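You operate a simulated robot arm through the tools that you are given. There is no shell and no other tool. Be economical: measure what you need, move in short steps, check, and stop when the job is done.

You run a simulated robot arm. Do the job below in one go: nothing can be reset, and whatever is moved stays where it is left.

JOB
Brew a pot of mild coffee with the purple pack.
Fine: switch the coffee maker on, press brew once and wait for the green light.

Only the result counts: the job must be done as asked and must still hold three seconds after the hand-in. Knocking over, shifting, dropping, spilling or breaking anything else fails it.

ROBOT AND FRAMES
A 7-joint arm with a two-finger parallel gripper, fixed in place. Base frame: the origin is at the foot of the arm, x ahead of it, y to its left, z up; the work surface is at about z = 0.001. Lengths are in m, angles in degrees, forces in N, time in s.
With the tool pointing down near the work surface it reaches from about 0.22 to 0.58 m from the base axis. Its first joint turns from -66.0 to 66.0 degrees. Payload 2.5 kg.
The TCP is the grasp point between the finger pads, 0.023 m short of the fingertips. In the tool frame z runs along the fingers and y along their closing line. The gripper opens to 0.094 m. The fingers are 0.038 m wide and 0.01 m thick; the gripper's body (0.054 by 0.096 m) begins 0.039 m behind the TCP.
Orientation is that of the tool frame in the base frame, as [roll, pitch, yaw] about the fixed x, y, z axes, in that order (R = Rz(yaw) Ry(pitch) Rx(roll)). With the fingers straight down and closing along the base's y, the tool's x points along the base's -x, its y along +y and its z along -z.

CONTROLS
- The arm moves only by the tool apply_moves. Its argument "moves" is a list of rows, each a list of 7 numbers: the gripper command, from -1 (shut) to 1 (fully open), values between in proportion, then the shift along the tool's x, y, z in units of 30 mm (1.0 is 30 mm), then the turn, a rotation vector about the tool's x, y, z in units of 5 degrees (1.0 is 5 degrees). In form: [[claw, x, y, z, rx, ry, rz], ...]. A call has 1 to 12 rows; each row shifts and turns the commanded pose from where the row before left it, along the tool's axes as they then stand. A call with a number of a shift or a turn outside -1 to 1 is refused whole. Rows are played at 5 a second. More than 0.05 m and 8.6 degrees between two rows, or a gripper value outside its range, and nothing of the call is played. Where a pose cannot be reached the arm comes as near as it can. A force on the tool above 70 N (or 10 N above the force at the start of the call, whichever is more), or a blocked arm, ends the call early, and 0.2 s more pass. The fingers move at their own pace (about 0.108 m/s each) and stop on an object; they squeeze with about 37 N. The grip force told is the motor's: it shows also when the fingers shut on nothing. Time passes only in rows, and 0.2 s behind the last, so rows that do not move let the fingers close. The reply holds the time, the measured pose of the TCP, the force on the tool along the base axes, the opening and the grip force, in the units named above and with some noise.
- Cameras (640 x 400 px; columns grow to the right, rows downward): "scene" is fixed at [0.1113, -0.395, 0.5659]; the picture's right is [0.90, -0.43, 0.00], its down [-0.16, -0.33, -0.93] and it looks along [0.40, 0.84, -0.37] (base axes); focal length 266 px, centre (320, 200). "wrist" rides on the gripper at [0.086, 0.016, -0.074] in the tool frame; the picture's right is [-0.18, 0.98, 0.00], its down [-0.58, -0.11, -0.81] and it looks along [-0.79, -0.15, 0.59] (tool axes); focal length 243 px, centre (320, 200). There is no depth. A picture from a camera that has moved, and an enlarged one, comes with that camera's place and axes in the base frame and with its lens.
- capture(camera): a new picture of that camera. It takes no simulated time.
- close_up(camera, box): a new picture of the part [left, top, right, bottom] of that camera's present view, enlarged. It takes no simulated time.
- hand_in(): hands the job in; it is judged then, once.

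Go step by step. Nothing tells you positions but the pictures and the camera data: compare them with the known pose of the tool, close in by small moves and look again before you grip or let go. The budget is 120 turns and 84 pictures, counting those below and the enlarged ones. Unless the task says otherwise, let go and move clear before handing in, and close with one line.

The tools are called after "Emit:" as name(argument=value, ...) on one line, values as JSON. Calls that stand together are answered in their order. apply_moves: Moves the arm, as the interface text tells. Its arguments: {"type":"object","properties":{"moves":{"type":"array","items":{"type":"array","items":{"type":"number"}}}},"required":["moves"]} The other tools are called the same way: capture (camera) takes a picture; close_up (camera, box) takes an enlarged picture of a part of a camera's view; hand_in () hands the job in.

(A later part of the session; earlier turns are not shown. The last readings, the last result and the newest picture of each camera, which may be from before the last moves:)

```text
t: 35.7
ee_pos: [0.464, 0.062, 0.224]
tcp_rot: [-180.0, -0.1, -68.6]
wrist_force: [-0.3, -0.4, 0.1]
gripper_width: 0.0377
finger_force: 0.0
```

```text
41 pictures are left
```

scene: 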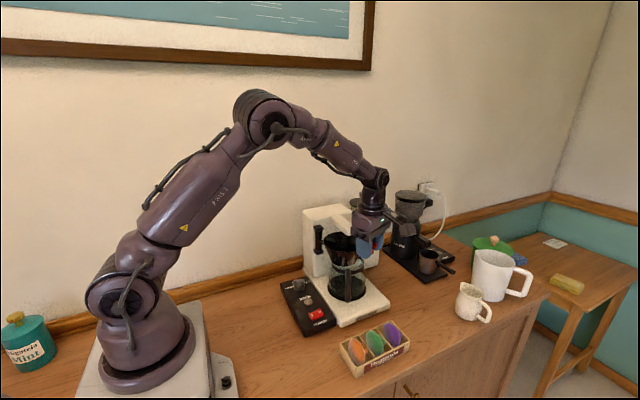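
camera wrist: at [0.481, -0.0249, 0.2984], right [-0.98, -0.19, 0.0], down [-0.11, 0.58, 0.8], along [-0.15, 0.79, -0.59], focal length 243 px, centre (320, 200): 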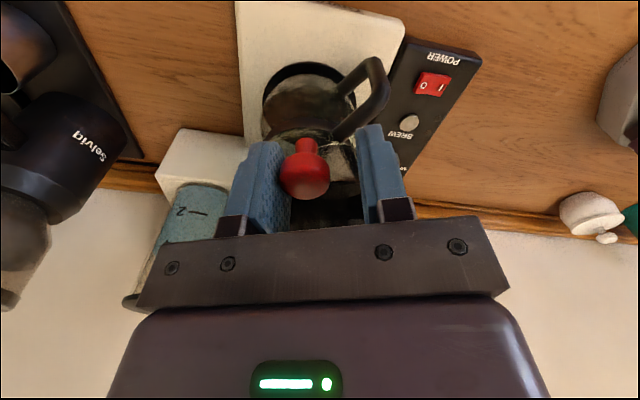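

The basket swings freely and the knob follows the fork. I'll continue the arc.

Emit:
apply_moves(moves=[[-0.2, -0.022, 0.507, 0, 0, 0, 1], [-0.2, -0.022, 0.507, 0, 0, 0, 1], [-0.2, -0.022, 0.507, 0, 0, 0, 1], [-0.2, -0.022, 0.507, 0, 0, 0, 1], [-0.2, -0.022, 0.507, 0, 0, 0, 1], [-0.2, -0.022, 0.507, 0, 0, 0, 1]])

Emit:
capture(camera="wrist")

Emit:
close_up(camera="scene", box=[270, 180, 400, 340])

```text
t: 37.1
ee_pos: [0.3731, 0.049, 0.2256]
tcp_rot: [180.0, -0.2, -98.6]
wrist_force: [0.4, 0.9, 0.0]
gripper_width: 0.0374
finger_force: 0.1
```

```text
40 pictures are left
camera wrist: at [0.345, -0.0338, 0.3002], right [-0.94, 0.33, 0.0], down [0.19, 0.56, 0.8], along [0.26, 0.76, -0.59], focal length 243 px, centre (320, 200)
```

wrist: 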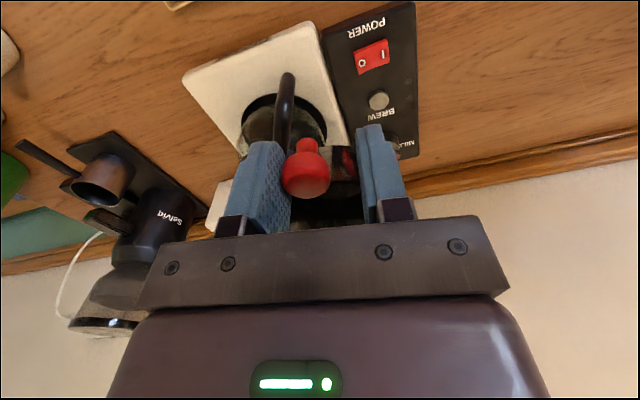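

```text
2.50 times, centred on (335, 260) of scene
camera zoom: at [0.1113, -0.395, 0.5659], right [0.9, -0.43, 0.0], down [-0.16, -0.33, -0.93], along [0.4, 0.84, -0.37], focal length 665 px, centre (282, 50)
```

zoom: 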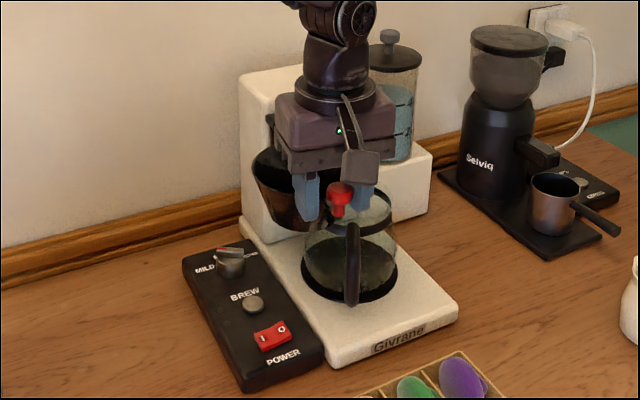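

Emit:
apply_moves(moves=[[-0.2, -0.022, 0.507, 0, 0, 0, 1], [-0.2, -0.022, 0.507, 0, 0, 0, 1], [-0.2, -0.022, 0.507, 0, 0, 0, 1], [-0.2, -0.022, 0.507, 0, 0, 0, 1], [-0.2, -0.022, 0.507, 0, 0, 0, 1]])

Emit:
capture(camera="wrist")

```text
t: 38.3
ee_pos: [0.3036, 0.0771, 0.225]
tcp_rot: [-179.9, -0.3, -123.5]
wrist_force: [-0.5, -0.2, 0.2]
gripper_width: 0.0377
finger_force: 0.0
```

```text
38 pictures are left
camera wrist: at [0.2437, 0.0142, 0.2985], right [-0.72, 0.7, 0.0], down [0.41, 0.43, 0.8], along [0.56, 0.58, -0.59], focal length 243 px, centre (320, 200)
```

wrist: 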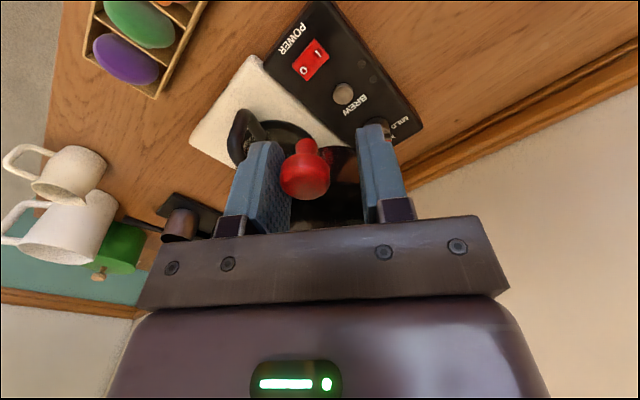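

The basket is open. I'll rise off the knob and look at it.

Emit:
apply_moves(moves=[[-0.2, 0, 0, -1, 0, 0, 0], [-0.2, 0, 0, -1, 0, 0, 0], [-0.2, 0, 0, -1, 0, 0, 0], [-0.2, 0, 0, -1, 0, 0, 0], [1, 0, 0, -0.5, 0, 0, -1], [1, 0, 0, 0, 0, 0, -1], [1, 0, 0, 0, 0, 0, -1], [1, 0, 0, 0, 0, 0, -1], [1, 0, 0, 0, 0, 0, -1], [1, 0, 0, 0, 0, 0, -1], [1, 0, 0, 0, 0, 0, -0.7]])

Emit:
capture(camera="wrist")

Emit:
close_up(camera="scene", box=[270, 180, 400, 340])

```text
t: 40.7
ee_pos: [0.3044, 0.0789, 0.3587]
tcp_rot: [-180.0, -0.2, -89.8]
wrist_force: [0.8, -0.3, -0.2]
gripper_width: 0.0937
finger_force: 0.0
```

```text
37 pictures are left
camera wrist: at [0.2889, -0.007, 0.4334], right [-0.98, 0.18, 0.0], down [0.11, 0.58, 0.8], along [0.15, 0.79, -0.59], focal length 243 px, centre (320, 200)
```

wrist: 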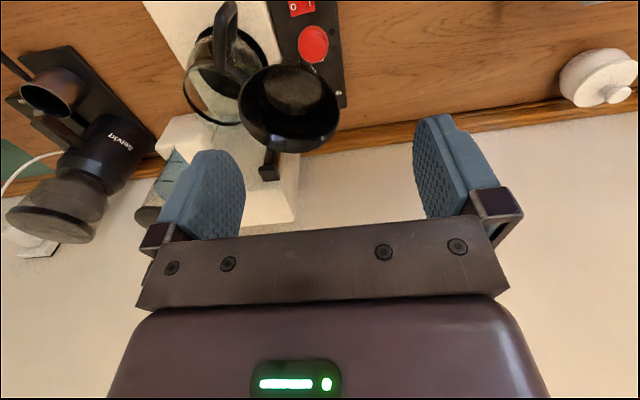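

```text
2.50 times, centred on (335, 260) of scene
camera zoom: at [0.1113, -0.395, 0.5659], right [0.9, -0.43, 0.0], down [-0.16, -0.33, -0.93], along [0.4, 0.84, -0.37], focal length 665 px, centre (282, 50)
```

zoom: 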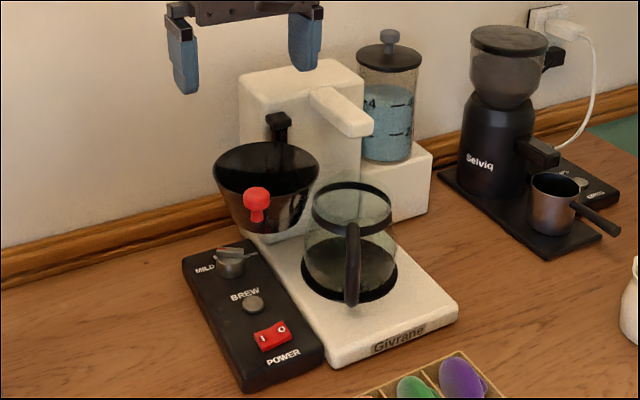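

The basket hangs open at about (0.350, 0.139) with its rim near z = 0.19. Now I'll move over the purple pack at (0.468, -0.042).

Emit:
apply_moves(moves=[[-0.06, 0.672, -0.909, 0, 0, 0, 0], [-0.06, 0.672, -0.909, 0, 0, 0, 0], [-0.06, 0.672, -0.909, 0, 0, 0, 0], [-0.06, 0.672, -0.909, 0, 0, 0, 0], [-0.06, 0.672, -0.909, 0, 0, 0, 0], [-0.06, 0.672, -0.909, 0, 0, 0, 0], [-0.06, 0, 0, 1, 0, 0, 0], [-0.06, 0, 0, 1, 0, 0, 0], [-0.06, 0, 0, 1, 0, 0, 0], [-0.06, 0, 0, 1, 0, 0, 0], [-0.06, 0, 0, 1, 0, 0, 0], [-0.06, 0, 0, 1, 0, 0, 0]])

Emit:
apply_moves(moves=[[-0.06, 0, 0, 1, 0, 0, 0], [-0.06, 0, 0, 1, 0, 0, 0], [-0.06, 0, 0, 0.5, 0, 0, 0]])

Emit:
capture(camera="wrist")

Emit:
close_up(camera="scene", box=[330, 310, 430, 390])

```text
t: 43.3
ee_pos: [0.4702, -0.0426, 0.1766]
tcp_rot: [-180.0, -0.2, -90.0]
wrist_force: [0.0, 0.3, 0.7]
gripper_width: 0.0443
finger_force: 0.1
```

```text
t: 44.1
ee_pos: [0.468, -0.0452, 0.1038]
tcp_rot: [-180.0, -0.2, -89.9]
wrist_force: [-0.3, 0.9, -1.1]
gripper_width: 0.0443
finger_force: 0.1
```

```text
35 pictures are left
camera wrist: at [0.452, -0.1303, 0.1785], right [-0.98, 0.18, 0.0], down [0.11, 0.58, 0.8], along [0.15, 0.79, -0.59], focal length 243 px, centre (320, 200)
```

wrist: 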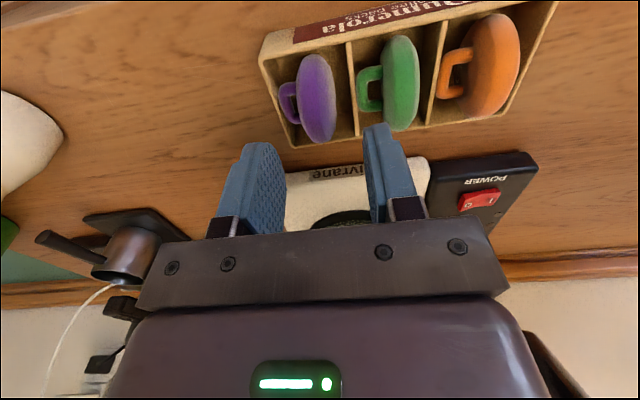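

```text
5.00 times, centred on (380, 350) of scene
camera zoom: at [0.1113, -0.395, 0.5659], right [0.9, -0.43, 0.0], down [-0.16, -0.33, -0.93], along [0.4, 0.84, -0.37], focal length 1330 px, centre (20, -550)
```

zoom: 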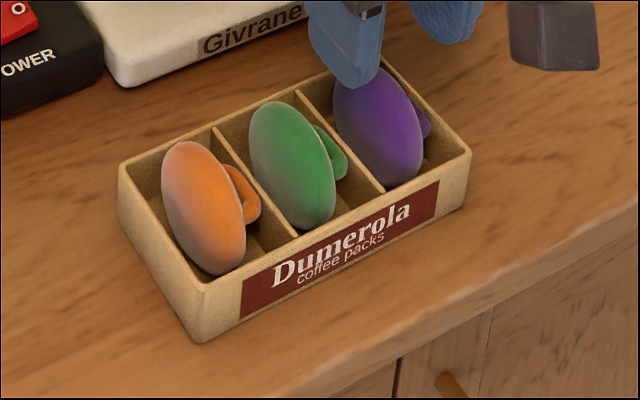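

The disc centre is at (0.470, -0.043). I'll descend with tiny corrections.

Emit:
apply_moves(moves=[[-0.06, -0.07, -0.06, 0.7, 0, 0, 0], [-0.06, 0, 0, 0.55, 0, 0, 0]])

Emit:
close_up(camera="wrist", box=[200, 20, 460, 230])

Emit:
close_up(camera="scene", box=[350, 300, 430, 370])

```text
t: 44.7
ee_pos: [0.469, -0.0446, 0.0665]
tcp_rot: [-180.0, -0.2, -90.0]
wrist_force: [0.6, -0.4, -1.1]
gripper_width: 0.0441
finger_force: 0.1
```

```text
1.90 times, centred on (330, 125) of wrist
camera zoom: at [0.4544, -0.1298, 0.1413], right [-0.98, 0.18, 0.0], down [0.11, 0.58, 0.8], along [0.15, 0.79, -0.59], focal length 462 px, centre (301, 343)
```

zoom: 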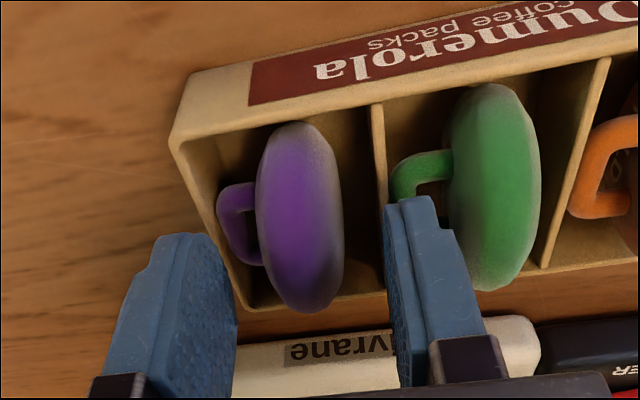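

```text
5.71 times, centred on (390, 335) of scene
camera zoom: at [0.1113, -0.395, 0.5659], right [0.9, -0.43, 0.0], down [-0.16, -0.33, -0.93], along [0.4, 0.84, -0.37], focal length 1520 px, centre (-80, -571)
```

zoom: 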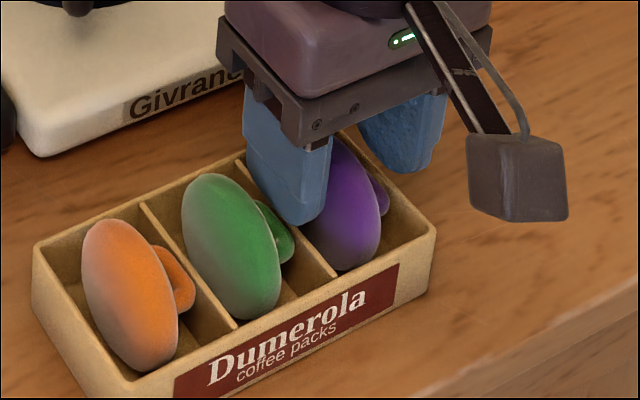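

The fingers straddle the disc. I'll narrow the opening a little and go down 8 mm more, watching force, then close.

Emit:
apply_moves(moves=[[-0.28, 0, -0.04, 0, 0, 0, 0], [-0.28, -0.05, 0, 0.12, 0, 0, 0], [-0.28, 0, 0, 0.12, 0, 0, 0], [-0.28, 0, 0, 0, 0, 0, 0]])

Emit:
close_up(camera="wrist", box=[200, 20, 460, 230])

```text
t: 45.7
ee_pos: [0.4708, -0.0403, 0.0573]
tcp_rot: [179.9, -0.2, -90.0]
wrist_force: [-0.4, 0.5, -0.3]
gripper_width: 0.0339
finger_force: 0.0
```

```text
1.90 times, centred on (330, 125) of wrist
camera zoom: at [0.4556, -0.1262, 0.1326], right [-0.98, 0.18, 0.0], down [0.11, 0.58, 0.8], along [0.15, 0.79, -0.59], focal length 462 px, centre (301, 343)
```

zoom: 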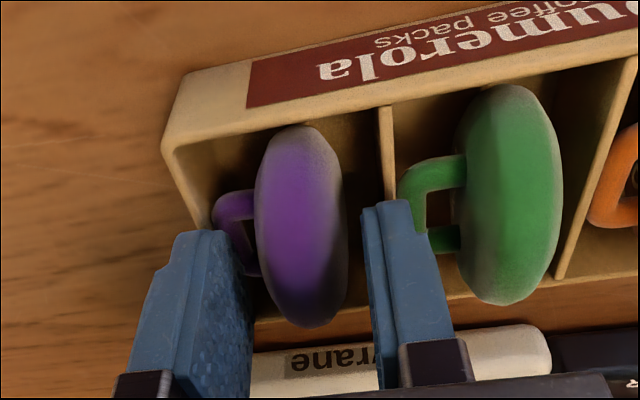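

Emit:
apply_moves(moves=[[-0.6, 0, 0, 0, 0, 0, 0], [-1, 0, 0, 0, 0, 0, 0], [-1, 0, 0, 0, 0, 0, 0]])

Emit:
close_up(camera="wrist", box=[200, 20, 460, 230])

Emit:
close_up(camera="scene", box=[350, 300, 430, 370])

```text
t: 46.5
ee_pos: [0.4712, -0.0405, 0.0596]
tcp_rot: [180.0, -0.2, -90.0]
wrist_force: [-2.5, 0.3, 1.2]
gripper_width: 0.0173
finger_force: 37.0
```

```text
1.90 times, centred on (330, 125) of wrist
camera zoom: at [0.4555, -0.1263, 0.1326], right [-0.98, 0.18, 0.0], down [0.11, 0.58, 0.8], along [0.15, 0.79, -0.59], focal length 462 px, centre (301, 343)
```

zoom: 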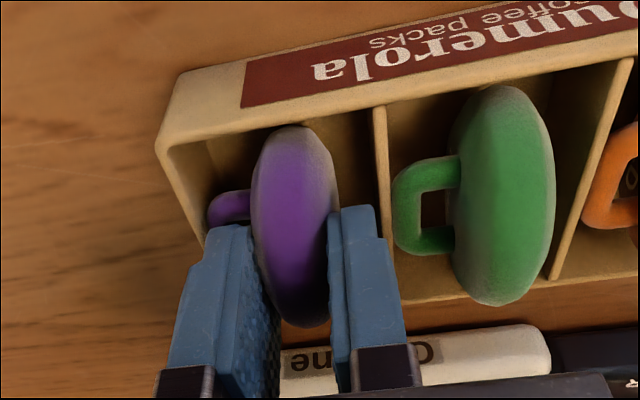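

```text
5.71 times, centred on (390, 335) of scene
camera zoom: at [0.1113, -0.395, 0.5659], right [0.9, -0.43, 0.0], down [-0.16, -0.33, -0.93], along [0.4, 0.84, -0.37], focal length 1520 px, centre (-80, -571)
```

zoom: 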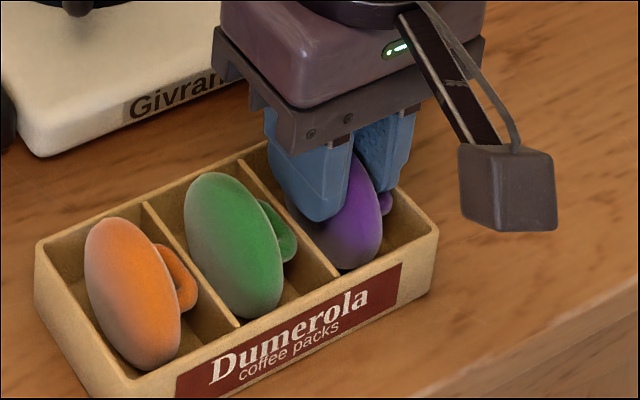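

The pack is gripped at 17 mm. I'll lift slowly and check.

Emit:
apply_moves(moves=[[-1, 0, 0.05, -0.15, 0, 0, 0], [-1, 0, 0, -0.3, 0, 0, 0], [-1, 0, 0, -0.5, 0, 0, 0], [-1, 0, 0, -0.7, 0, 0, 0], [-1, 0, 0, -0.8, 0, 0, 0]])

Emit:
capture(camera="wrist")

Emit:
close_up(camera="scene", box=[330, 290, 430, 390])

```text
t: 47.7
ee_pos: [0.4727, -0.0387, 0.133]
tcp_rot: [-179.9, -0.2, -90.0]
wrist_force: [0.2, 0.3, 0.2]
gripper_width: 0.0169
finger_force: 37.3
```

```text
28 pictures are left
camera wrist: at [0.4569, -0.1243, 0.2071], right [-0.98, 0.18, 0.0], down [0.11, 0.58, 0.8], along [0.15, 0.79, -0.59], focal length 243 px, centre (320, 200)
```

wrist: 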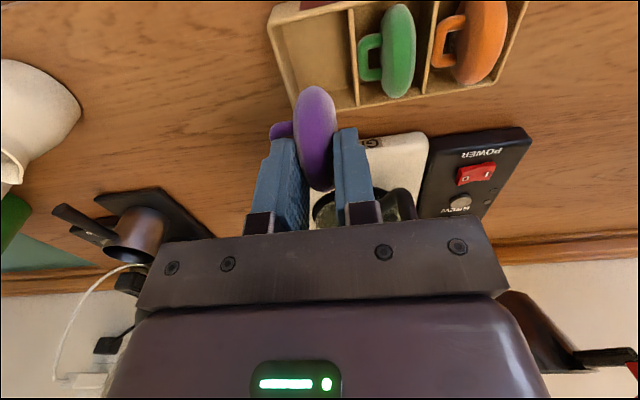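

```text
4.00 times, centred on (380, 340) of scene
camera zoom: at [0.1113, -0.395, 0.5659], right [0.9, -0.43, 0.0], down [-0.16, -0.33, -0.93], along [0.4, 0.84, -0.37], focal length 1064 px, centre (80, -360)
```

zoom: 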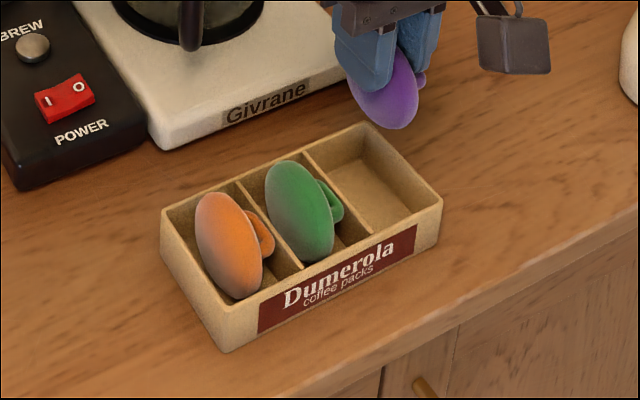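

The pack is lifted cleanly and the box stayed put. I'll carry it up and over the open basket.

Emit:
apply_moves(moves=[[-1, 0, 0, -0.93, 0, 0, 0], [-1, 0, 0, -0.93, 0, 0, 0], [-1, 0, 0, -0.93, 0, 0, 0], [-1, 0, 0, -0.93, 0, 0, 0], [-1, 0, 0, -0.93, 0, 0, 0], [-1, 0, 0, -0.93, 0, 0, 0]])

Emit:
apply_moves(moves=[[-1, -0.846, 0.584, 0, 0, 0, 0], [-1, -0.846, 0.584, 0, 0, 0, 0], [-1, -0.846, 0.584, 0, 0, 0, 0], [-1, -0.846, 0.584, 0, 0, 0, 0], [-1, -0.846, 0.584, 0, 0, 0, 0], [-1, -0.846, 0.584, 0, 0, 0, 0], [-1, -0.846, 0.584, 0, 0, 0, 0]])

Emit:
capture(camera="wrist")

Emit:
close_up(camera="scene", box=[270, 150, 400, 310])

```text
t: 49.1
ee_pos: [0.4684, -0.0405, 0.2995]
tcp_rot: [-180.0, -0.2, -90.0]
wrist_force: [-0.6, 0.5, 0.3]
gripper_width: 0.0164
finger_force: 37.0
```

```text
t: 50.7
ee_pos: [0.3463, 0.1408, 0.2983]
tcp_rot: [180.0, -0.3, -90.0]
wrist_force: [1.1, 0.7, 0.1]
gripper_width: 0.0164
finger_force: 36.9
```

```text
26 pictures are left
camera wrist: at [0.3302, 0.0541, 0.3728], right [-0.98, 0.18, 0.0], down [0.11, 0.58, 0.8], along [0.15, 0.79, -0.59], focal length 243 px, centre (320, 200)
```

wrist: 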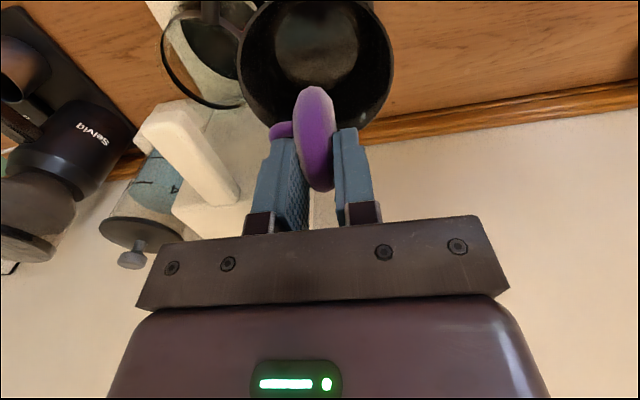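

```text
2.50 times, centred on (335, 230) of scene
camera zoom: at [0.1113, -0.395, 0.5659], right [0.9, -0.43, 0.0], down [-0.16, -0.33, -0.93], along [0.4, 0.84, -0.37], focal length 665 px, centre (282, 125)
```

zoom: 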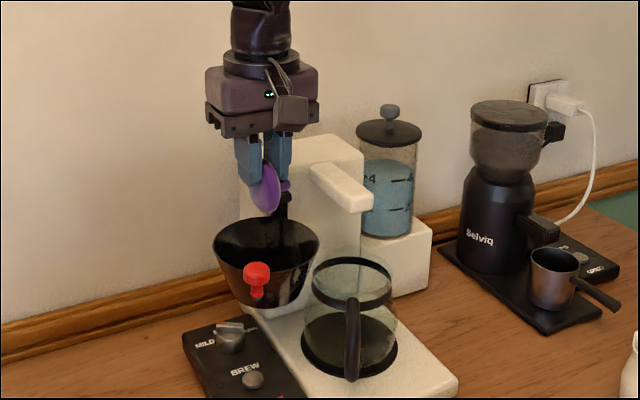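

I'm over the basket (centre about (0.349, 0.137)). I'll lower the pack into it.

Emit:
apply_moves(moves=[[-1, 0.13, -0.08, 0.8, 0, 0, 0], [-1, 0, 0, 0.8, 0, 0, 0], [-1, 0, 0, 0.7, 0, 0, 0], [-1, 0, 0, 0.5, 0, 0, 0]])

Emit:
capture(camera="wrist")

Emit:
close_up(camera="scene", box=[270, 150, 400, 310])

```text
t: 51.7
ee_pos: [0.3493, 0.1359, 0.2147]
tcp_rot: [180.0, -0.2, -89.9]
wrist_force: [0.1, 1.1, 0.2]
gripper_width: 0.0166
finger_force: 37.6
```

```text
24 pictures are left
camera wrist: at [0.3342, 0.0506, 0.2895], right [-0.98, 0.18, 0.0], down [0.11, 0.58, 0.8], along [0.15, 0.79, -0.59], focal length 243 px, centre (320, 200)
```

wrist: 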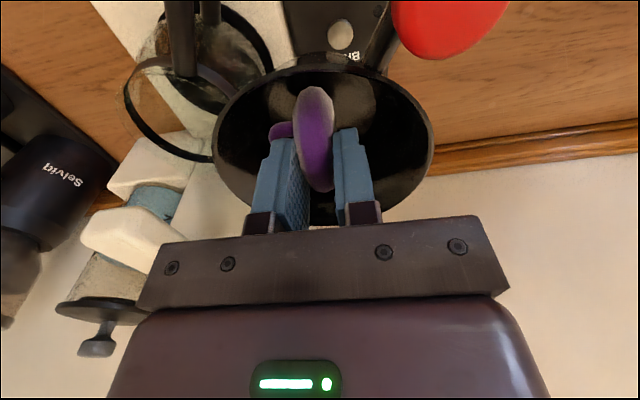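

```text
2.50 times, centred on (335, 230) of scene
camera zoom: at [0.1113, -0.395, 0.5659], right [0.9, -0.43, 0.0], down [-0.16, -0.33, -0.93], along [0.4, 0.84, -0.37], focal length 665 px, centre (282, 125)
```

zoom: 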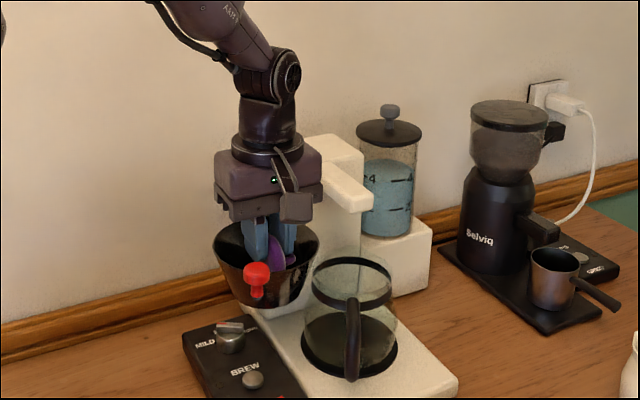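

The pack is well inside the basket. I'll go slightly lower and release.

Emit:
apply_moves(moves=[[-1, 0, 0, 0.2, 0, 0, 0], [-1, 0, 0, 0.2, 0, 0, 0], [-0.5, 0, 0, 0, 0, 0, 0], [-0.3, 0, 0, 0, 0, 0, 0], [-0.2, 0, 0, 0, 0, 0, 0], [-0.2, 0, 0, 0, 0, 0, 0]])

Emit:
apply_moves(moves=[[-0.2, 0, 0, -0.4, 0, 0, 0], [-0.2, 0, 0, -0.8, 0, 0, 0], [-0.2, 0, 0, -1, 0, 0, 0], [-0.2, 0, 0, -1, 0, 0, 0], [-0.2, 0, 0, -1, 0, 0, 0]])

Emit:
capture(camera="wrist")

```text
t: 53.1
ee_pos: [0.3506, 0.1352, 0.2041]
tcp_rot: [180.0, -0.2, -90.1]
wrist_force: [-0.5, 0.1, -0.7]
gripper_width: 0.0375
finger_force: 0.1
```

```text
t: 54.3
ee_pos: [0.3509, 0.1331, 0.3297]
tcp_rot: [180.0, -0.2, -89.9]
wrist_force: [0.5, -0.4, 0.4]
gripper_width: 0.0376
finger_force: 0.1
```

```text
22 pictures are left
camera wrist: at [0.3359, 0.0476, 0.4037], right [-0.98, 0.18, 0.0], down [0.11, 0.58, 0.8], along [0.15, 0.79, -0.59], focal length 243 px, centre (320, 200)
```

wrist: 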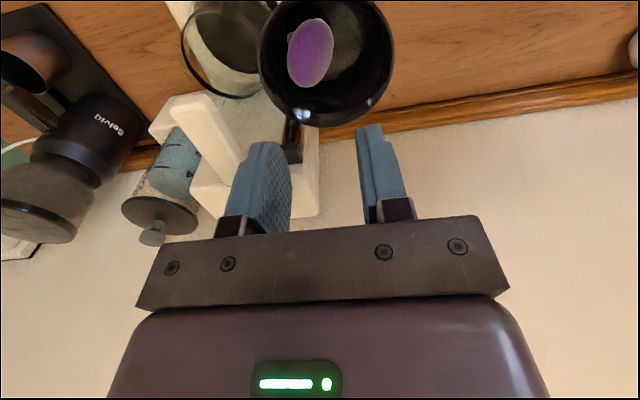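

The pack is lying in the basket. I'll go back over the knob at (0.304, 0.077) to swing it closed.

Emit:
apply_moves(moves=[[-0.1, 0.93, 0.79, 0, 0, 0, 0], [-0.1, 0.93, 0.79, 0, 0, 0, 0], [-0.1, 0, 0, 0, 0, 0, 1], [-0.1, 0, 0, 0, 0, 0, 1], [-0.1, 0, 0, 0, 0, 0, 1], [-0.1, 0, 0, 0, 0, 0, 1], [-0.1, 0, 0, 0, 0, 0, 1], [-0.1, 0, 0, 0, 0, 0, 1], [-0.1, 0, 0, 0, 0, 0, 0.7], [-0.1, 0, 0, 1, 0, 0, 0], [-0.1, 0, 0, 0.5, 0, 0, 0]])

Emit:
capture(camera="wrist")

```text
t: 56.7
ee_pos: [0.3021, 0.0784, 0.2856]
tcp_rot: [-179.8, -0.2, -123.5]
wrist_force: [0.4, 0.0, 0.0]
gripper_width: 0.0423
finger_force: 0.0
```

```text
21 pictures are left
camera wrist: at [0.241, 0.0156, 0.3602], right [-0.72, 0.7, 0.0], down [0.41, 0.43, 0.8], along [0.56, 0.58, -0.59], focal length 243 px, centre (320, 200)
```

wrist: 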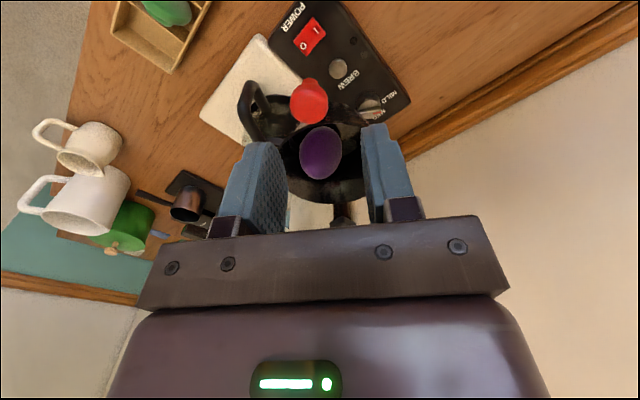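

Emit:
apply_moves(moves=[[-0.1, 0, -0.2, 0.7, 0, 0, 0], [-0.1, 0, 0, 0.7, 0, 0, 0], [-0.1, 0, 0, 0.65, 0, 0, 0], [-0.2, 0, 0, 0, 0, 0, 0]])

Emit:
capture(camera="wrist")

```text
t: 57.7
ee_pos: [0.3072, 0.076, 0.2242]
tcp_rot: [-179.9, -0.2, -123.3]
wrist_force: [-0.5, 0.1, -0.7]
gripper_width: 0.0376
finger_force: 0.2
```

```text
20 pictures are left
camera wrist: at [0.2467, 0.0132, 0.2987], right [-0.72, 0.7, 0.0], down [0.41, 0.43, 0.8], along [0.56, 0.58, -0.59], focal length 243 px, centre (320, 200)
```

wrist: 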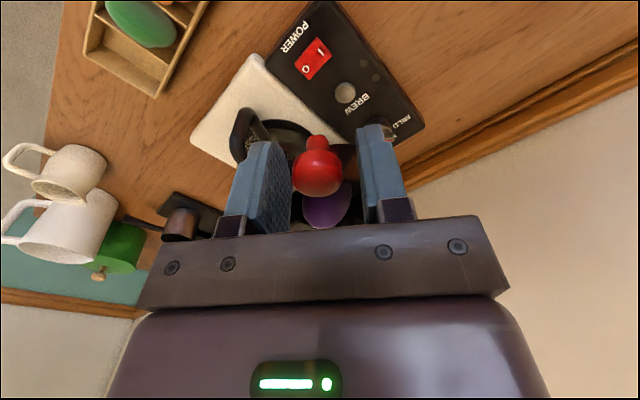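

The knob is captured. I'll swing back counter-clockwise.

Emit:
apply_moves(moves=[[-0.33, -0.022, -0.507, 0, 0, 0, -1], [-0.33, -0.022, -0.507, 0, 0, 0, -1], [-0.33, -0.022, -0.507, 0, 0, 0, -1], [-0.33, -0.022, -0.507, 0, 0, 0, -1], [-0.33, -0.022, -0.507, 0, 0, 0, -1], [-0.33, -0.022, -0.507, 0, 0, 0, -1], [-0.33, -0.022, -0.507, 0, 0, 0, -1]])

Emit:
capture(camera="wrist")

```text
t: 59.3
ee_pos: [0.4067, 0.0451, 0.2221]
tcp_rot: [179.9, -0.3, -88.3]
wrist_force: [-0.3, 0.3, -0.2]
gripper_width: 0.0317
finger_force: 0.0
```

```text
19 pictures are left
camera wrist: at [0.3944, -0.0404, 0.297], right [-0.99, 0.16, 0.0], down [0.09, 0.59, 0.8], along [0.13, 0.79, -0.59], focal length 243 px, centre (320, 200)
```

wrist: 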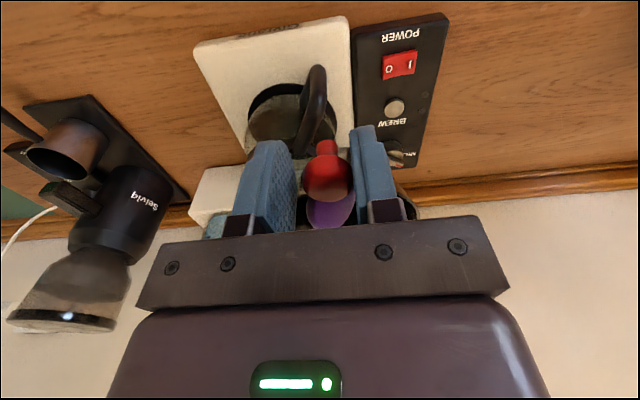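

Emit:
apply_moves(moves=[[-0.33, -0.022, -0.507, 0, 0, 0, -1], [-0.33, -0.022, -0.507, 0, 0, 0, -1], [-0.33, -0.022, -0.507, 0, 0, 0, -1], [-0.33, -0.022, -0.507, 0, 0, 0, -1], [-0.33, -0.022, -0.507, 0, 0, 0, -1], [-0.33, -0.022, -0.507, 0, 0, 0, -1], [-0.33, -0.022, -0.507, 0, 0, 0, -1]])

Emit:
capture(camera="wrist")

```text
t: 60.9
ee_pos: [0.5061, 0.0811, 0.2221]
tcp_rot: [179.8, -0.2, -53.3]
wrist_force: [0.4, 0.2, 0.0]
gripper_width: 0.0318
finger_force: 0.2
```

```text
18 pictures are left
camera wrist: at [0.5461, 0.0024, 0.2958], right [-0.9, -0.44, 0.0], down [-0.26, 0.53, 0.8], along [-0.35, 0.72, -0.59], focal length 243 px, centre (320, 200)
```

wrist: 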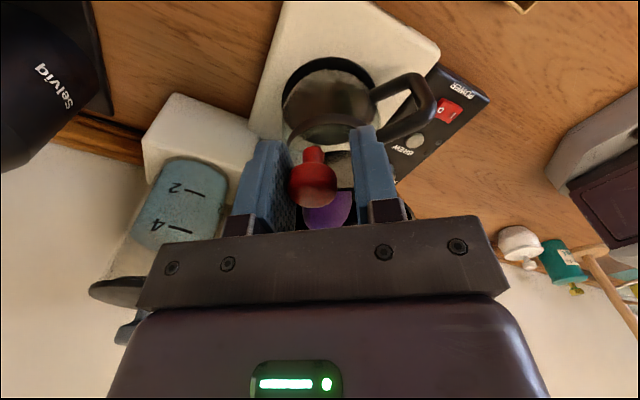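

Nearly closed. I'll finish the last few degrees in small steps, watching for the stop.

Emit:
apply_moves(moves=[[-0.33, -0.01, -0.25, 0, 0, 0, -0.5], [-0.33, -0.01, -0.25, 0, 0, 0, -0.5], [-0.33, 0, -0.1, 0, 0, 0, 0], [-0.33, 0, -0.07, 0, 0, 0, 0]])

Emit:
capture(camera="wrist")

Emit:
close_up(camera="scene", box=[290, 150, 420, 310])

```text
t: 61.9
ee_pos: [0.5216, 0.0945, 0.2222]
tcp_rot: [179.7, -0.1, -48.5]
wrist_force: [-1.9, -1.8, 1.2]
gripper_width: 0.0326
finger_force: 1.1
```

```text
17 pictures are left
camera wrist: at [0.5682, 0.0193, 0.2975], right [-0.86, -0.51, 0.0], down [-0.3, 0.51, 0.8], along [-0.42, 0.69, -0.59], focal length 243 px, centre (320, 200)
```

wrist: 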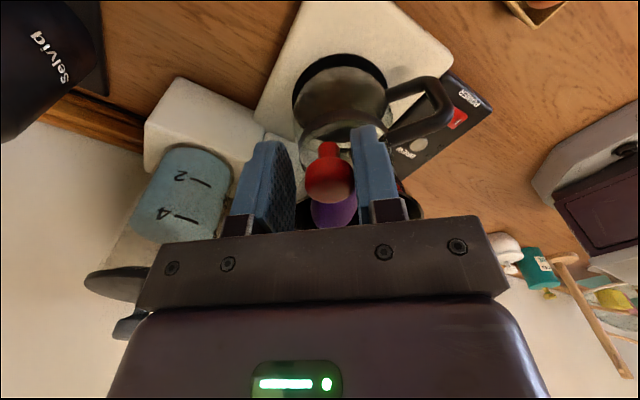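

```text
2.50 times, centred on (355, 230) of scene
camera zoom: at [0.1113, -0.395, 0.5659], right [0.9, -0.43, 0.0], down [-0.16, -0.33, -0.93], along [0.4, 0.84, -0.37], focal length 665 px, centre (232, 125)
```

zoom: 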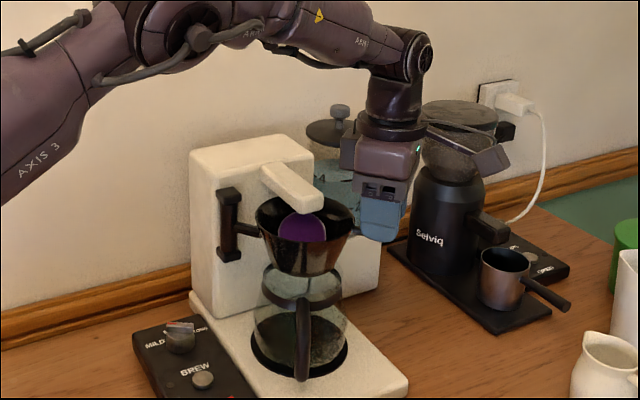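

Emit:
apply_moves(moves=[[-0.33, 0, -0.08, 0, 0, 0, 0], [-0.33, 0, -0.08, 0, 0, 0, 0], [-0.33, 0, 0, 0, 0, 0, 0]])

```text
t: 62.7
ee_pos: [0.5252, 0.0965, 0.2227]
tcp_rot: [179.6, -0.1, -48.5]
wrist_force: [-16.6, -7.3, 3.0]
gripper_width: 0.0393
finger_force: 8.8
```

The basket is firmly against its stop. I'll relieve the push, rise, rotate back and go to the brew button at about (0.3325, 0.141).

Emit:
apply_moves(moves=[[-0.33, 0, 0.28, 0, 0, 0, 0], [0, 0, 0, 0, 0, 0, 0], [0, 0, 0, -0.7, 0, 0, 0], [0, 0, 0, -1, 0, 0, 0], [0, 0, 0, -1, 0, 0, 0], [0, 0, 0, -1, 0, 0, 0], [-1, 0, 0, 0, 0, 0, 1], [-1, 0, 0, 0, 0, 0, 1], [-1, 0, 0, 0, 0, 0, 1], [-1, 0, 0, 0, 0, 0, 1], [-1, 0, 0, 0, 0, 0, 1], [-1, 0, 0, 0, 0, 0, 1]])

Emit:
apply_moves(moves=[[-1, 0, 0, 0, 0, 0, 1], [-1, 0, 0, 0, 0, 0, 1], [-1, 0, 0, 0, 0, 0, 0.3], [-1, 0, 0.9, 0, 0, 0, 0], [-1, 0, 0.9, 0, 0, 0, 0], [-1, 0, 0.9, 0, 0, 0, 0], [-1, 0, 0.9, 0, 0, 0, 0], [-1, 0, 0.9, 0, 0, 0, 0], [-1, 0, 0.9, 0, 0, 0, 0], [-1, 0, 0.9, 0, 0, 0, 0]])

Emit:
capture(camera="wrist")

Emit:
close_up(camera="scene", box=[270, 180, 400, 340])

```text
t: 65.3
ee_pos: [0.5197, 0.0914, 0.3357]
tcp_rot: [179.9, -0.2, -78.5]
wrist_force: [0.1, 0.7, -0.7]
gripper_width: 0.0
finger_force: 36.9
```

```text
t: 67.5
ee_pos: [0.3304, 0.0939, 0.3371]
tcp_rot: [179.9, -0.3, -90.0]
wrist_force: [-0.5, -0.6, -0.7]
gripper_width: 0.0
finger_force: 37.0
```

```text
15 pictures are left
camera wrist: at [0.3151, 0.0071, 0.4108], right [-0.98, 0.18, 0.0], down [0.11, 0.58, 0.8], along [0.15, 0.79, -0.59], focal length 243 px, centre (320, 200)
```

wrist: 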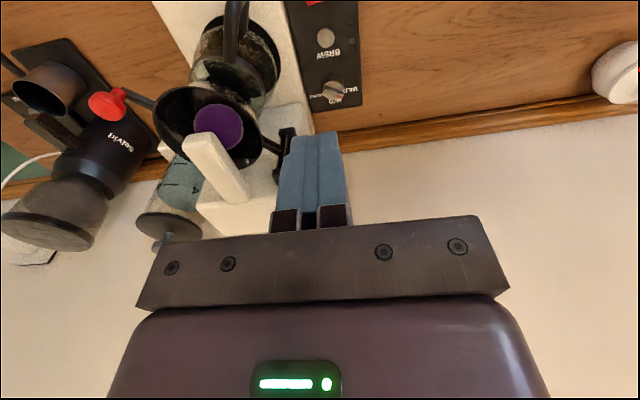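

```text
2.50 times, centred on (335, 260) of scene
camera zoom: at [0.1113, -0.395, 0.5659], right [0.9, -0.43, 0.0], down [-0.16, -0.33, -0.93], along [0.4, 0.84, -0.37], focal length 665 px, centre (282, 50)
```

zoom: 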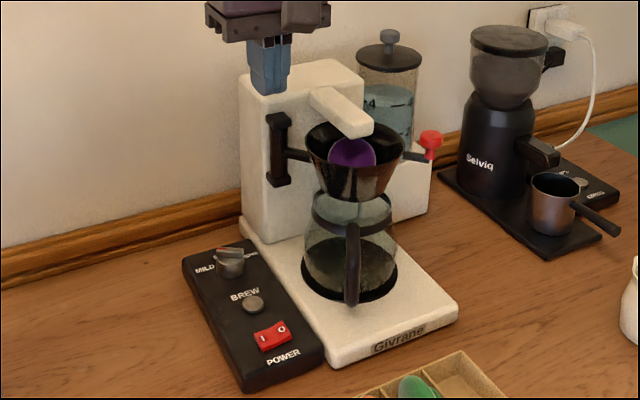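

The basket is back in its original closed place with the purple pack inside. Now I'll go down over the brew button.

Emit:
apply_moves(moves=[[-1, -0.8, -0.04, 0.5, 0, 0, 0], [-1, -0.8, -0.03, 1, 0, 0, 0], [-1, 0, 0, 1, 0, 0, 0], [-1, 0, 0, 1, 0, 0, 0], [-1, 0, 0, 1, 0, 0, 0], [-1, 0, 0, 1, 0, 0, 0], [-1, 0, 0, 1, 0, 0, 0], [-1, 0, 0, 1, 0, 0, 0]])

Emit:
capture(camera="wrist")

Emit:
close_up(camera="scene", box=[275, 245, 355, 345])

```text
t: 69.3
ee_pos: [0.3347, 0.1403, 0.1077]
tcp_rot: [180.0, -0.2, -90.1]
wrist_force: [-0.3, -0.2, 0.5]
gripper_width: 0.0002
finger_force: 37.0
```

```text
13 pictures are left
camera wrist: at [0.3189, 0.0545, 0.183], right [-0.98, 0.18, 0.0], down [0.11, 0.58, 0.8], along [0.15, 0.79, -0.59], focal length 243 px, centre (320, 200)
```

wrist: 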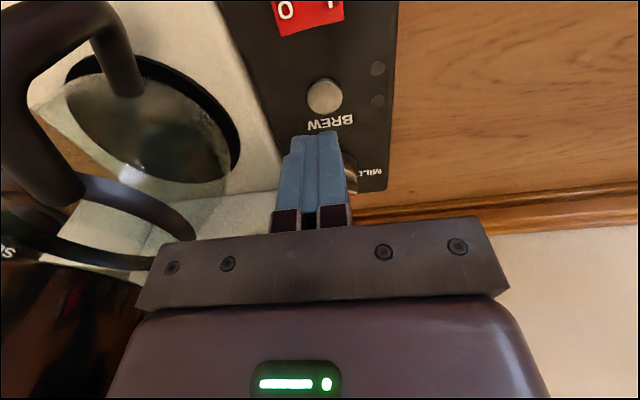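

```text
4.00 times, centred on (315, 295) of scene
camera zoom: at [0.1113, -0.395, 0.5659], right [0.9, -0.43, 0.0], down [-0.16, -0.33, -0.93], along [0.4, 0.84, -0.37], focal length 1064 px, centre (340, -180)
```

zoom: 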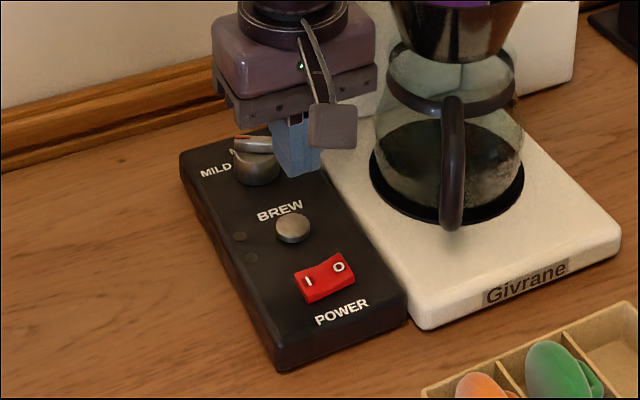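

The button is at (0.333, 0.143), right under the tips. I'll press once in small downward steps.

Emit:
apply_moves(moves=[[-1, -0.08, 0.03, 0.7, 0, 0, 0], [-1, 0, 0, 0.65, 0, 0, 0], [-1, 0, 0, 0.1, 0, 0, 0], [-1, 0, 0, 0.1, 0, 0, 0], [-1, 0, 0, 0.08, 0, 0, 0]])

Emit:
close_up(camera="scene", box=[275, 265, 355, 345])

```text
t: 70.5
ee_pos: [0.3315, 0.1415, 0.0585]
tcp_rot: [-180.0, -0.2, -89.9]
wrist_force: [0.5, -0.6, -0.3]
gripper_width: 0.0
finger_force: 36.5
```

```text
5.00 times, centred on (315, 305) of scene
camera zoom: at [0.1113, -0.395, 0.5659], right [0.9, -0.43, 0.0], down [-0.16, -0.33, -0.93], along [0.4, 0.84, -0.37], focal length 1330 px, centre (345, -325)
```

zoom: 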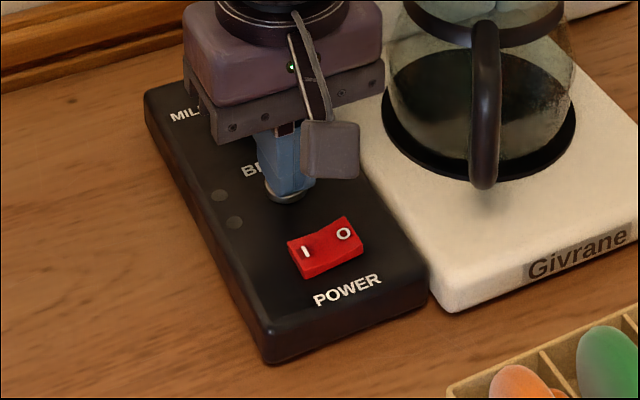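

No contact yet. I'll continue down in 1.5–2 mm steps.

Emit:
apply_moves(moves=[[-1, 0, 0, 0.06, 0, 0, 0], [-1, 0, 0, 0.06, 0, 0, 0], [-1, 0, 0, 0.06, 0, 0, 0]])

```text
t: 71.3
ee_pos: [0.3335, 0.1415, 0.0544]
tcp_rot: [179.9, -0.3, -89.9]
wrist_force: [-3.9, -2.7, 8.3]
gripper_width: 0.0
finger_force: 36.8
```

Emit:
apply_moves(moves=[[-1, 0, 0, 0.06, 0, 0, 0], [-1, 0, 0, 0.05, 0, 0, 0]])

Emit:
close_up(camera="scene", box=[275, 265, 355, 345])

```text
t: 72.0
ee_pos: [0.332, 0.1405, 0.0533]
tcp_rot: [-180.0, -0.3, -90.0]
wrist_force: [-2.8, -2.0, 12.4]
gripper_width: 0.0
finger_force: 37.0
stopped in row 2: the force on the tool passed its limit (the readings are from after the stop); the commanded pose is now the measured one
```

```text
5.00 times, centred on (315, 305) of scene
camera zoom: at [0.1113, -0.395, 0.5659], right [0.9, -0.43, 0.0], down [-0.16, -0.33, -0.93], along [0.4, 0.84, -0.37], focal length 1330 px, centre (345, -325)
```

zoom: 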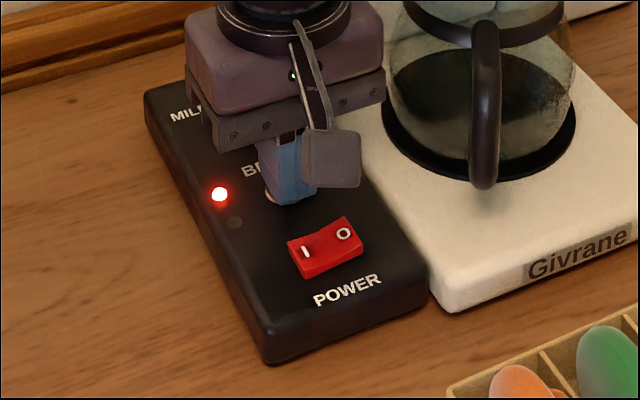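

The red light is on, so brewing started. I'll rise clear and wait.

Emit:
apply_moves(moves=[[-1, 0, 0, -1, 0, 0, 0], [-1, 0, 0, -1, 0, 0, 0], [-1, 0, 0, -1, 0, 0, 0], [-1, 0.5, 0, -1, 0, 0, 0], [-1, 1, 0, -1, 0, 0, 0], [-1, 1, 0, -1, 0, 0, 0], [-1, 1, 0, -0.5, 0, 0, 0], [-1, 0, 0, 0, 0, 0, 0], [-1, 0, 0, 0, 0, 0, 0], [-1, 0, 0, 0, 0, 0, 0], [-1, 0, 0, 0, 0, 0, 0], [-1, 0, 0, 0, 0, 0, 0]])

Emit:
apply_moves(moves=[[-1, 0, 0, 0, 0, 0, 0], [-1, 0, 0, 0, 0, 0, 0], [-1, 0, 0, 0, 0, 0, 0], [-1, 0, 0, 0, 0, 0, 0], [-1, 0, 0, 0, 0, 0, 0], [-1, 0, 0, 0, 0, 0, 0], [-1, 0, 0, 0, 0, 0, 0], [-1, 0, 0, 0, 0, 0, 0], [-1, 0, 0, 0, 0, 0, 0], [-1, 0, 0, 0, 0, 0, 0], [-1, 0, 0, 0, 0, 0, 0], [-1, 0, 0, 0, 0, 0, 0]])

Emit:
close_up(camera="scene", box=[270, 180, 400, 340])

```text
t: 74.6
ee_pos: [0.3319, 0.0367, 0.2488]
tcp_rot: [180.0, -0.4, -89.9]
wrist_force: [-0.5, -0.4, 0.9]
gripper_width: 0.0003
finger_force: 36.7
```

```text
t: 77.2
ee_pos: [0.3321, 0.0384, 0.2484]
tcp_rot: [-179.9, -0.4, -90.0]
wrist_force: [-0.4, -0.5, -0.6]
gripper_width: 0.0001
finger_force: 36.7
```

```text
2.50 times, centred on (335, 260) of scene
camera zoom: at [0.1113, -0.395, 0.5659], right [0.9, -0.43, 0.0], down [-0.16, -0.33, -0.93], along [0.4, 0.84, -0.37], focal length 665 px, centre (282, 50)
```

zoom: 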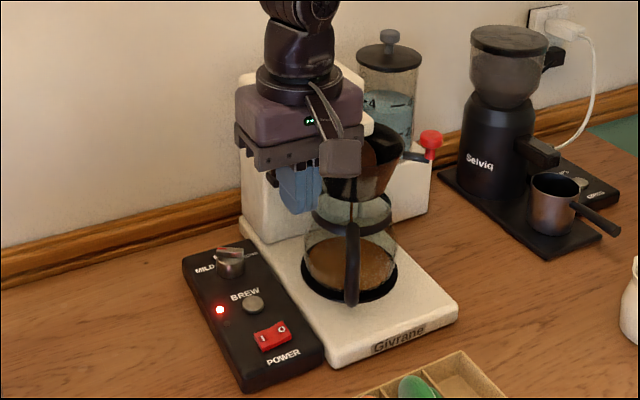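

Coffee is filling the carafe. I'll keep waiting.

Emit:
apply_moves(moves=[[-1, 0, 0, 0, 0, 0, 0], [-1, 0, 0, 0, 0, 0, 0], [-1, 0, 0, 0, 0, 0, 0], [-1, 0, 0, 0, 0, 0, 0], [-1, 0, 0, 0, 0, 0, 0], [-1, 0, 0, 0, 0, 0, 0], [-1, 0, 0, 0, 0, 0, 0], [-1, 0, 0, 0, 0, 0, 0], [-1, 0, 0, 0, 0, 0, 0], [-1, 0, 0, 0, 0, 0, 0], [-1, 0, 0, 0, 0, 0, 0], [-1, 0, 0, 0, 0, 0, 0]])

Emit:
apply_moves(moves=[[-1, 0, 0, 0, 0, 0, 0], [-1, 0, 0, 0, 0, 0, 0], [-1, 0, 0, 0, 0, 0, 0], [-1, 0, 0, 0, 0, 0, 0], [-1, 0, 0, 0, 0, 0, 0], [-1, 0, 0, 0, 0, 0, 0], [-1, 0, 0, 0, 0, 0, 0], [-1, 0, 0, 0, 0, 0, 0], [-1, 0, 0, 0, 0, 0, 0], [-1, 0, 0, 0, 0, 0, 0], [-1, 0, 0, 0, 0, 0, 0], [-1, 0, 0, 0, 0, 0, 0]])

Emit:
apply_moves(moves=[[-1, 0, 0, 0, 0, 0, 0], [-1, 0, 0, 0, 0, 0, 0], [-1, 0, 0, 0, 0, 0, 0], [-1, 0, 0, 0, 0, 0, 0], [-1, 0, 0, 0, 0, 0, 0], [-1, 0, 0, 0, 0, 0, 0], [-1, 0, 0, 0, 0, 0, 0], [-1, 0, 0, 0, 0, 0, 0], [-1, 0, 0, 0, 0, 0, 0], [-1, 0, 0, 0, 0, 0, 0], [-1, 0, 0, 0, 0, 0, 0], [-1, 0, 0, 0, 0, 0, 0]])

Emit:
close_up(camera="scene", box=[270, 180, 400, 340])

```text
t: 79.8
ee_pos: [0.3342, 0.0375, 0.2481]
tcp_rot: [-179.9, -0.3, -90.0]
wrist_force: [0.7, -0.4, -0.6]
gripper_width: 0.0
finger_force: 36.2
```

```text
t: 82.4
ee_pos: [0.332, 0.0373, 0.2487]
tcp_rot: [-180.0, -0.4, -90.0]
wrist_force: [-0.7, 0.0, 0.0]
gripper_width: 0.0
finger_force: 37.0
```

```text
t: 85.0
ee_pos: [0.3334, 0.0374, 0.2495]
tcp_rot: [180.0, -0.3, -89.9]
wrist_force: [-0.2, -0.8, -0.2]
gripper_width: 0.0
finger_force: 37.3
```

```text
2.50 times, centred on (335, 260) of scene
camera zoom: at [0.1113, -0.395, 0.5659], right [0.9, -0.43, 0.0], down [-0.16, -0.33, -0.93], along [0.4, 0.84, -0.37], focal length 665 px, centre (282, 50)
```

zoom: 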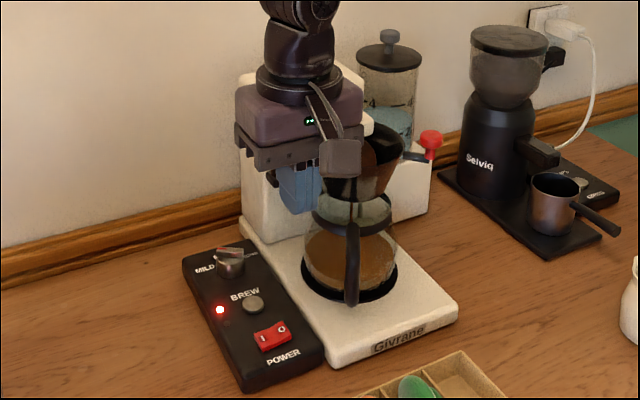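

Still brewing, and the tank level is dropping. I'll wait more.

Emit:
apply_moves(moves=[[-1, 0, 0, 0, 0, 0, 0], [-1, 0, 0, 0, 0, 0, 0], [-1, 0, 0, 0, 0, 0, 0], [-1, 0, 0, 0, 0, 0, 0], [-1, 0, 0, 0, 0, 0, 0], [-1, 0, 0, 0, 0, 0, 0], [-1, 0, 0, 0, 0, 0, 0], [-1, 0, 0, 0, 0, 0, 0], [-1, 0, 0, 0, 0, 0, 0], [-1, 0, 0, 0, 0, 0, 0], [-1, 0, 0, 0, 0, 0, 0], [-1, 0, 0, 0, 0, 0, 0]])

Emit:
apply_moves(moves=[[-1, 0, 0, 0, 0, 0, 0], [-1, 0, 0, 0, 0, 0, 0], [-1, 0, 0, 0, 0, 0, 0], [-1, 0, 0, 0, 0, 0, 0], [-1, 0, 0, 0, 0, 0, 0], [-1, 0, 0, 0, 0, 0, 0], [-1, 0, 0, 0, 0, 0, 0], [-1, 0, 0, 0, 0, 0, 0], [-1, 0, 0, 0, 0, 0, 0], [-1, 0, 0, 0, 0, 0, 0], [-1, 0, 0, 0, 0, 0, 0], [-1, 0, 0, 0, 0, 0, 0]])

Emit:
apply_moves(moves=[[-1, 0, 0, 0, 0, 0, 0], [-1, 0, 0, 0, 0, 0, 0], [-1, 0, 0, 0, 0, 0, 0], [-1, 0, 0, 0, 0, 0, 0], [-1, 0, 0, 0, 0, 0, 0], [-1, 0, 0, 0, 0, 0, 0], [-1, 0, 0, 0, 0, 0, 0], [-1, 0, 0, 0, 0, 0, 0], [-1, 0, 0, 0, 0, 0, 0], [-1, 0, 0, 0, 0, 0, 0], [-1, 0, 0, 0, 0, 0, 0], [-1, 0, 0, 0, 0, 0, 0]])

Emit:
apply_moves(moves=[[-1, 0, 0, 0, 0, 0, 0], [-1, 0, 0, 0, 0, 0, 0], [-1, 0, 0, 0, 0, 0, 0], [-1, 0, 0, 0, 0, 0, 0], [-1, 0, 0, 0, 0, 0, 0], [-1, 0, 0, 0, 0, 0, 0], [-1, 0, 0, 0, 0, 0, 0], [-1, 0, 0, 0, 0, 0, 0], [-1, 0, 0, 0, 0, 0, 0], [-1, 0, 0, 0, 0, 0, 0], [-1, 0, 0, 0, 0, 0, 0], [-1, 0, 0, 0, 0, 0, 0]])

Emit:
close_up(camera="scene", box=[270, 180, 400, 340])

```text
t: 87.6
ee_pos: [0.3335, 0.0379, 0.2484]
tcp_rot: [180.0, -0.3, -89.9]
wrist_force: [-0.4, -0.1, 0.2]
gripper_width: 0.0
finger_force: 36.6
```

```text
t: 90.2
ee_pos: [0.3336, 0.0378, 0.2478]
tcp_rot: [-180.0, -0.4, -89.9]
wrist_force: [-0.3, 0.7, 0.9]
gripper_width: 0.0001
finger_force: 37.1
```

```text
t: 92.8
ee_pos: [0.3337, 0.0374, 0.2479]
tcp_rot: [180.0, -0.2, -89.9]
wrist_force: [0.0, -0.6, 0.3]
gripper_width: 0.0
finger_force: 36.9
```

```text
t: 95.4
ee_pos: [0.3335, 0.0375, 0.2478]
tcp_rot: [179.9, -0.4, -90.0]
wrist_force: [-0.3, 0.5, 0.5]
gripper_width: 0.0
finger_force: 36.9
```

```text
2.50 times, centred on (335, 260) of scene
camera zoom: at [0.1113, -0.395, 0.5659], right [0.9, -0.43, 0.0], down [-0.16, -0.33, -0.93], along [0.4, 0.84, -0.37], focal length 665 px, centre (282, 50)
```

zoom: 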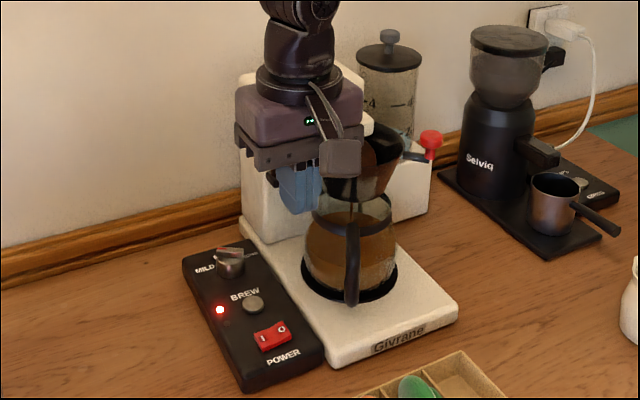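

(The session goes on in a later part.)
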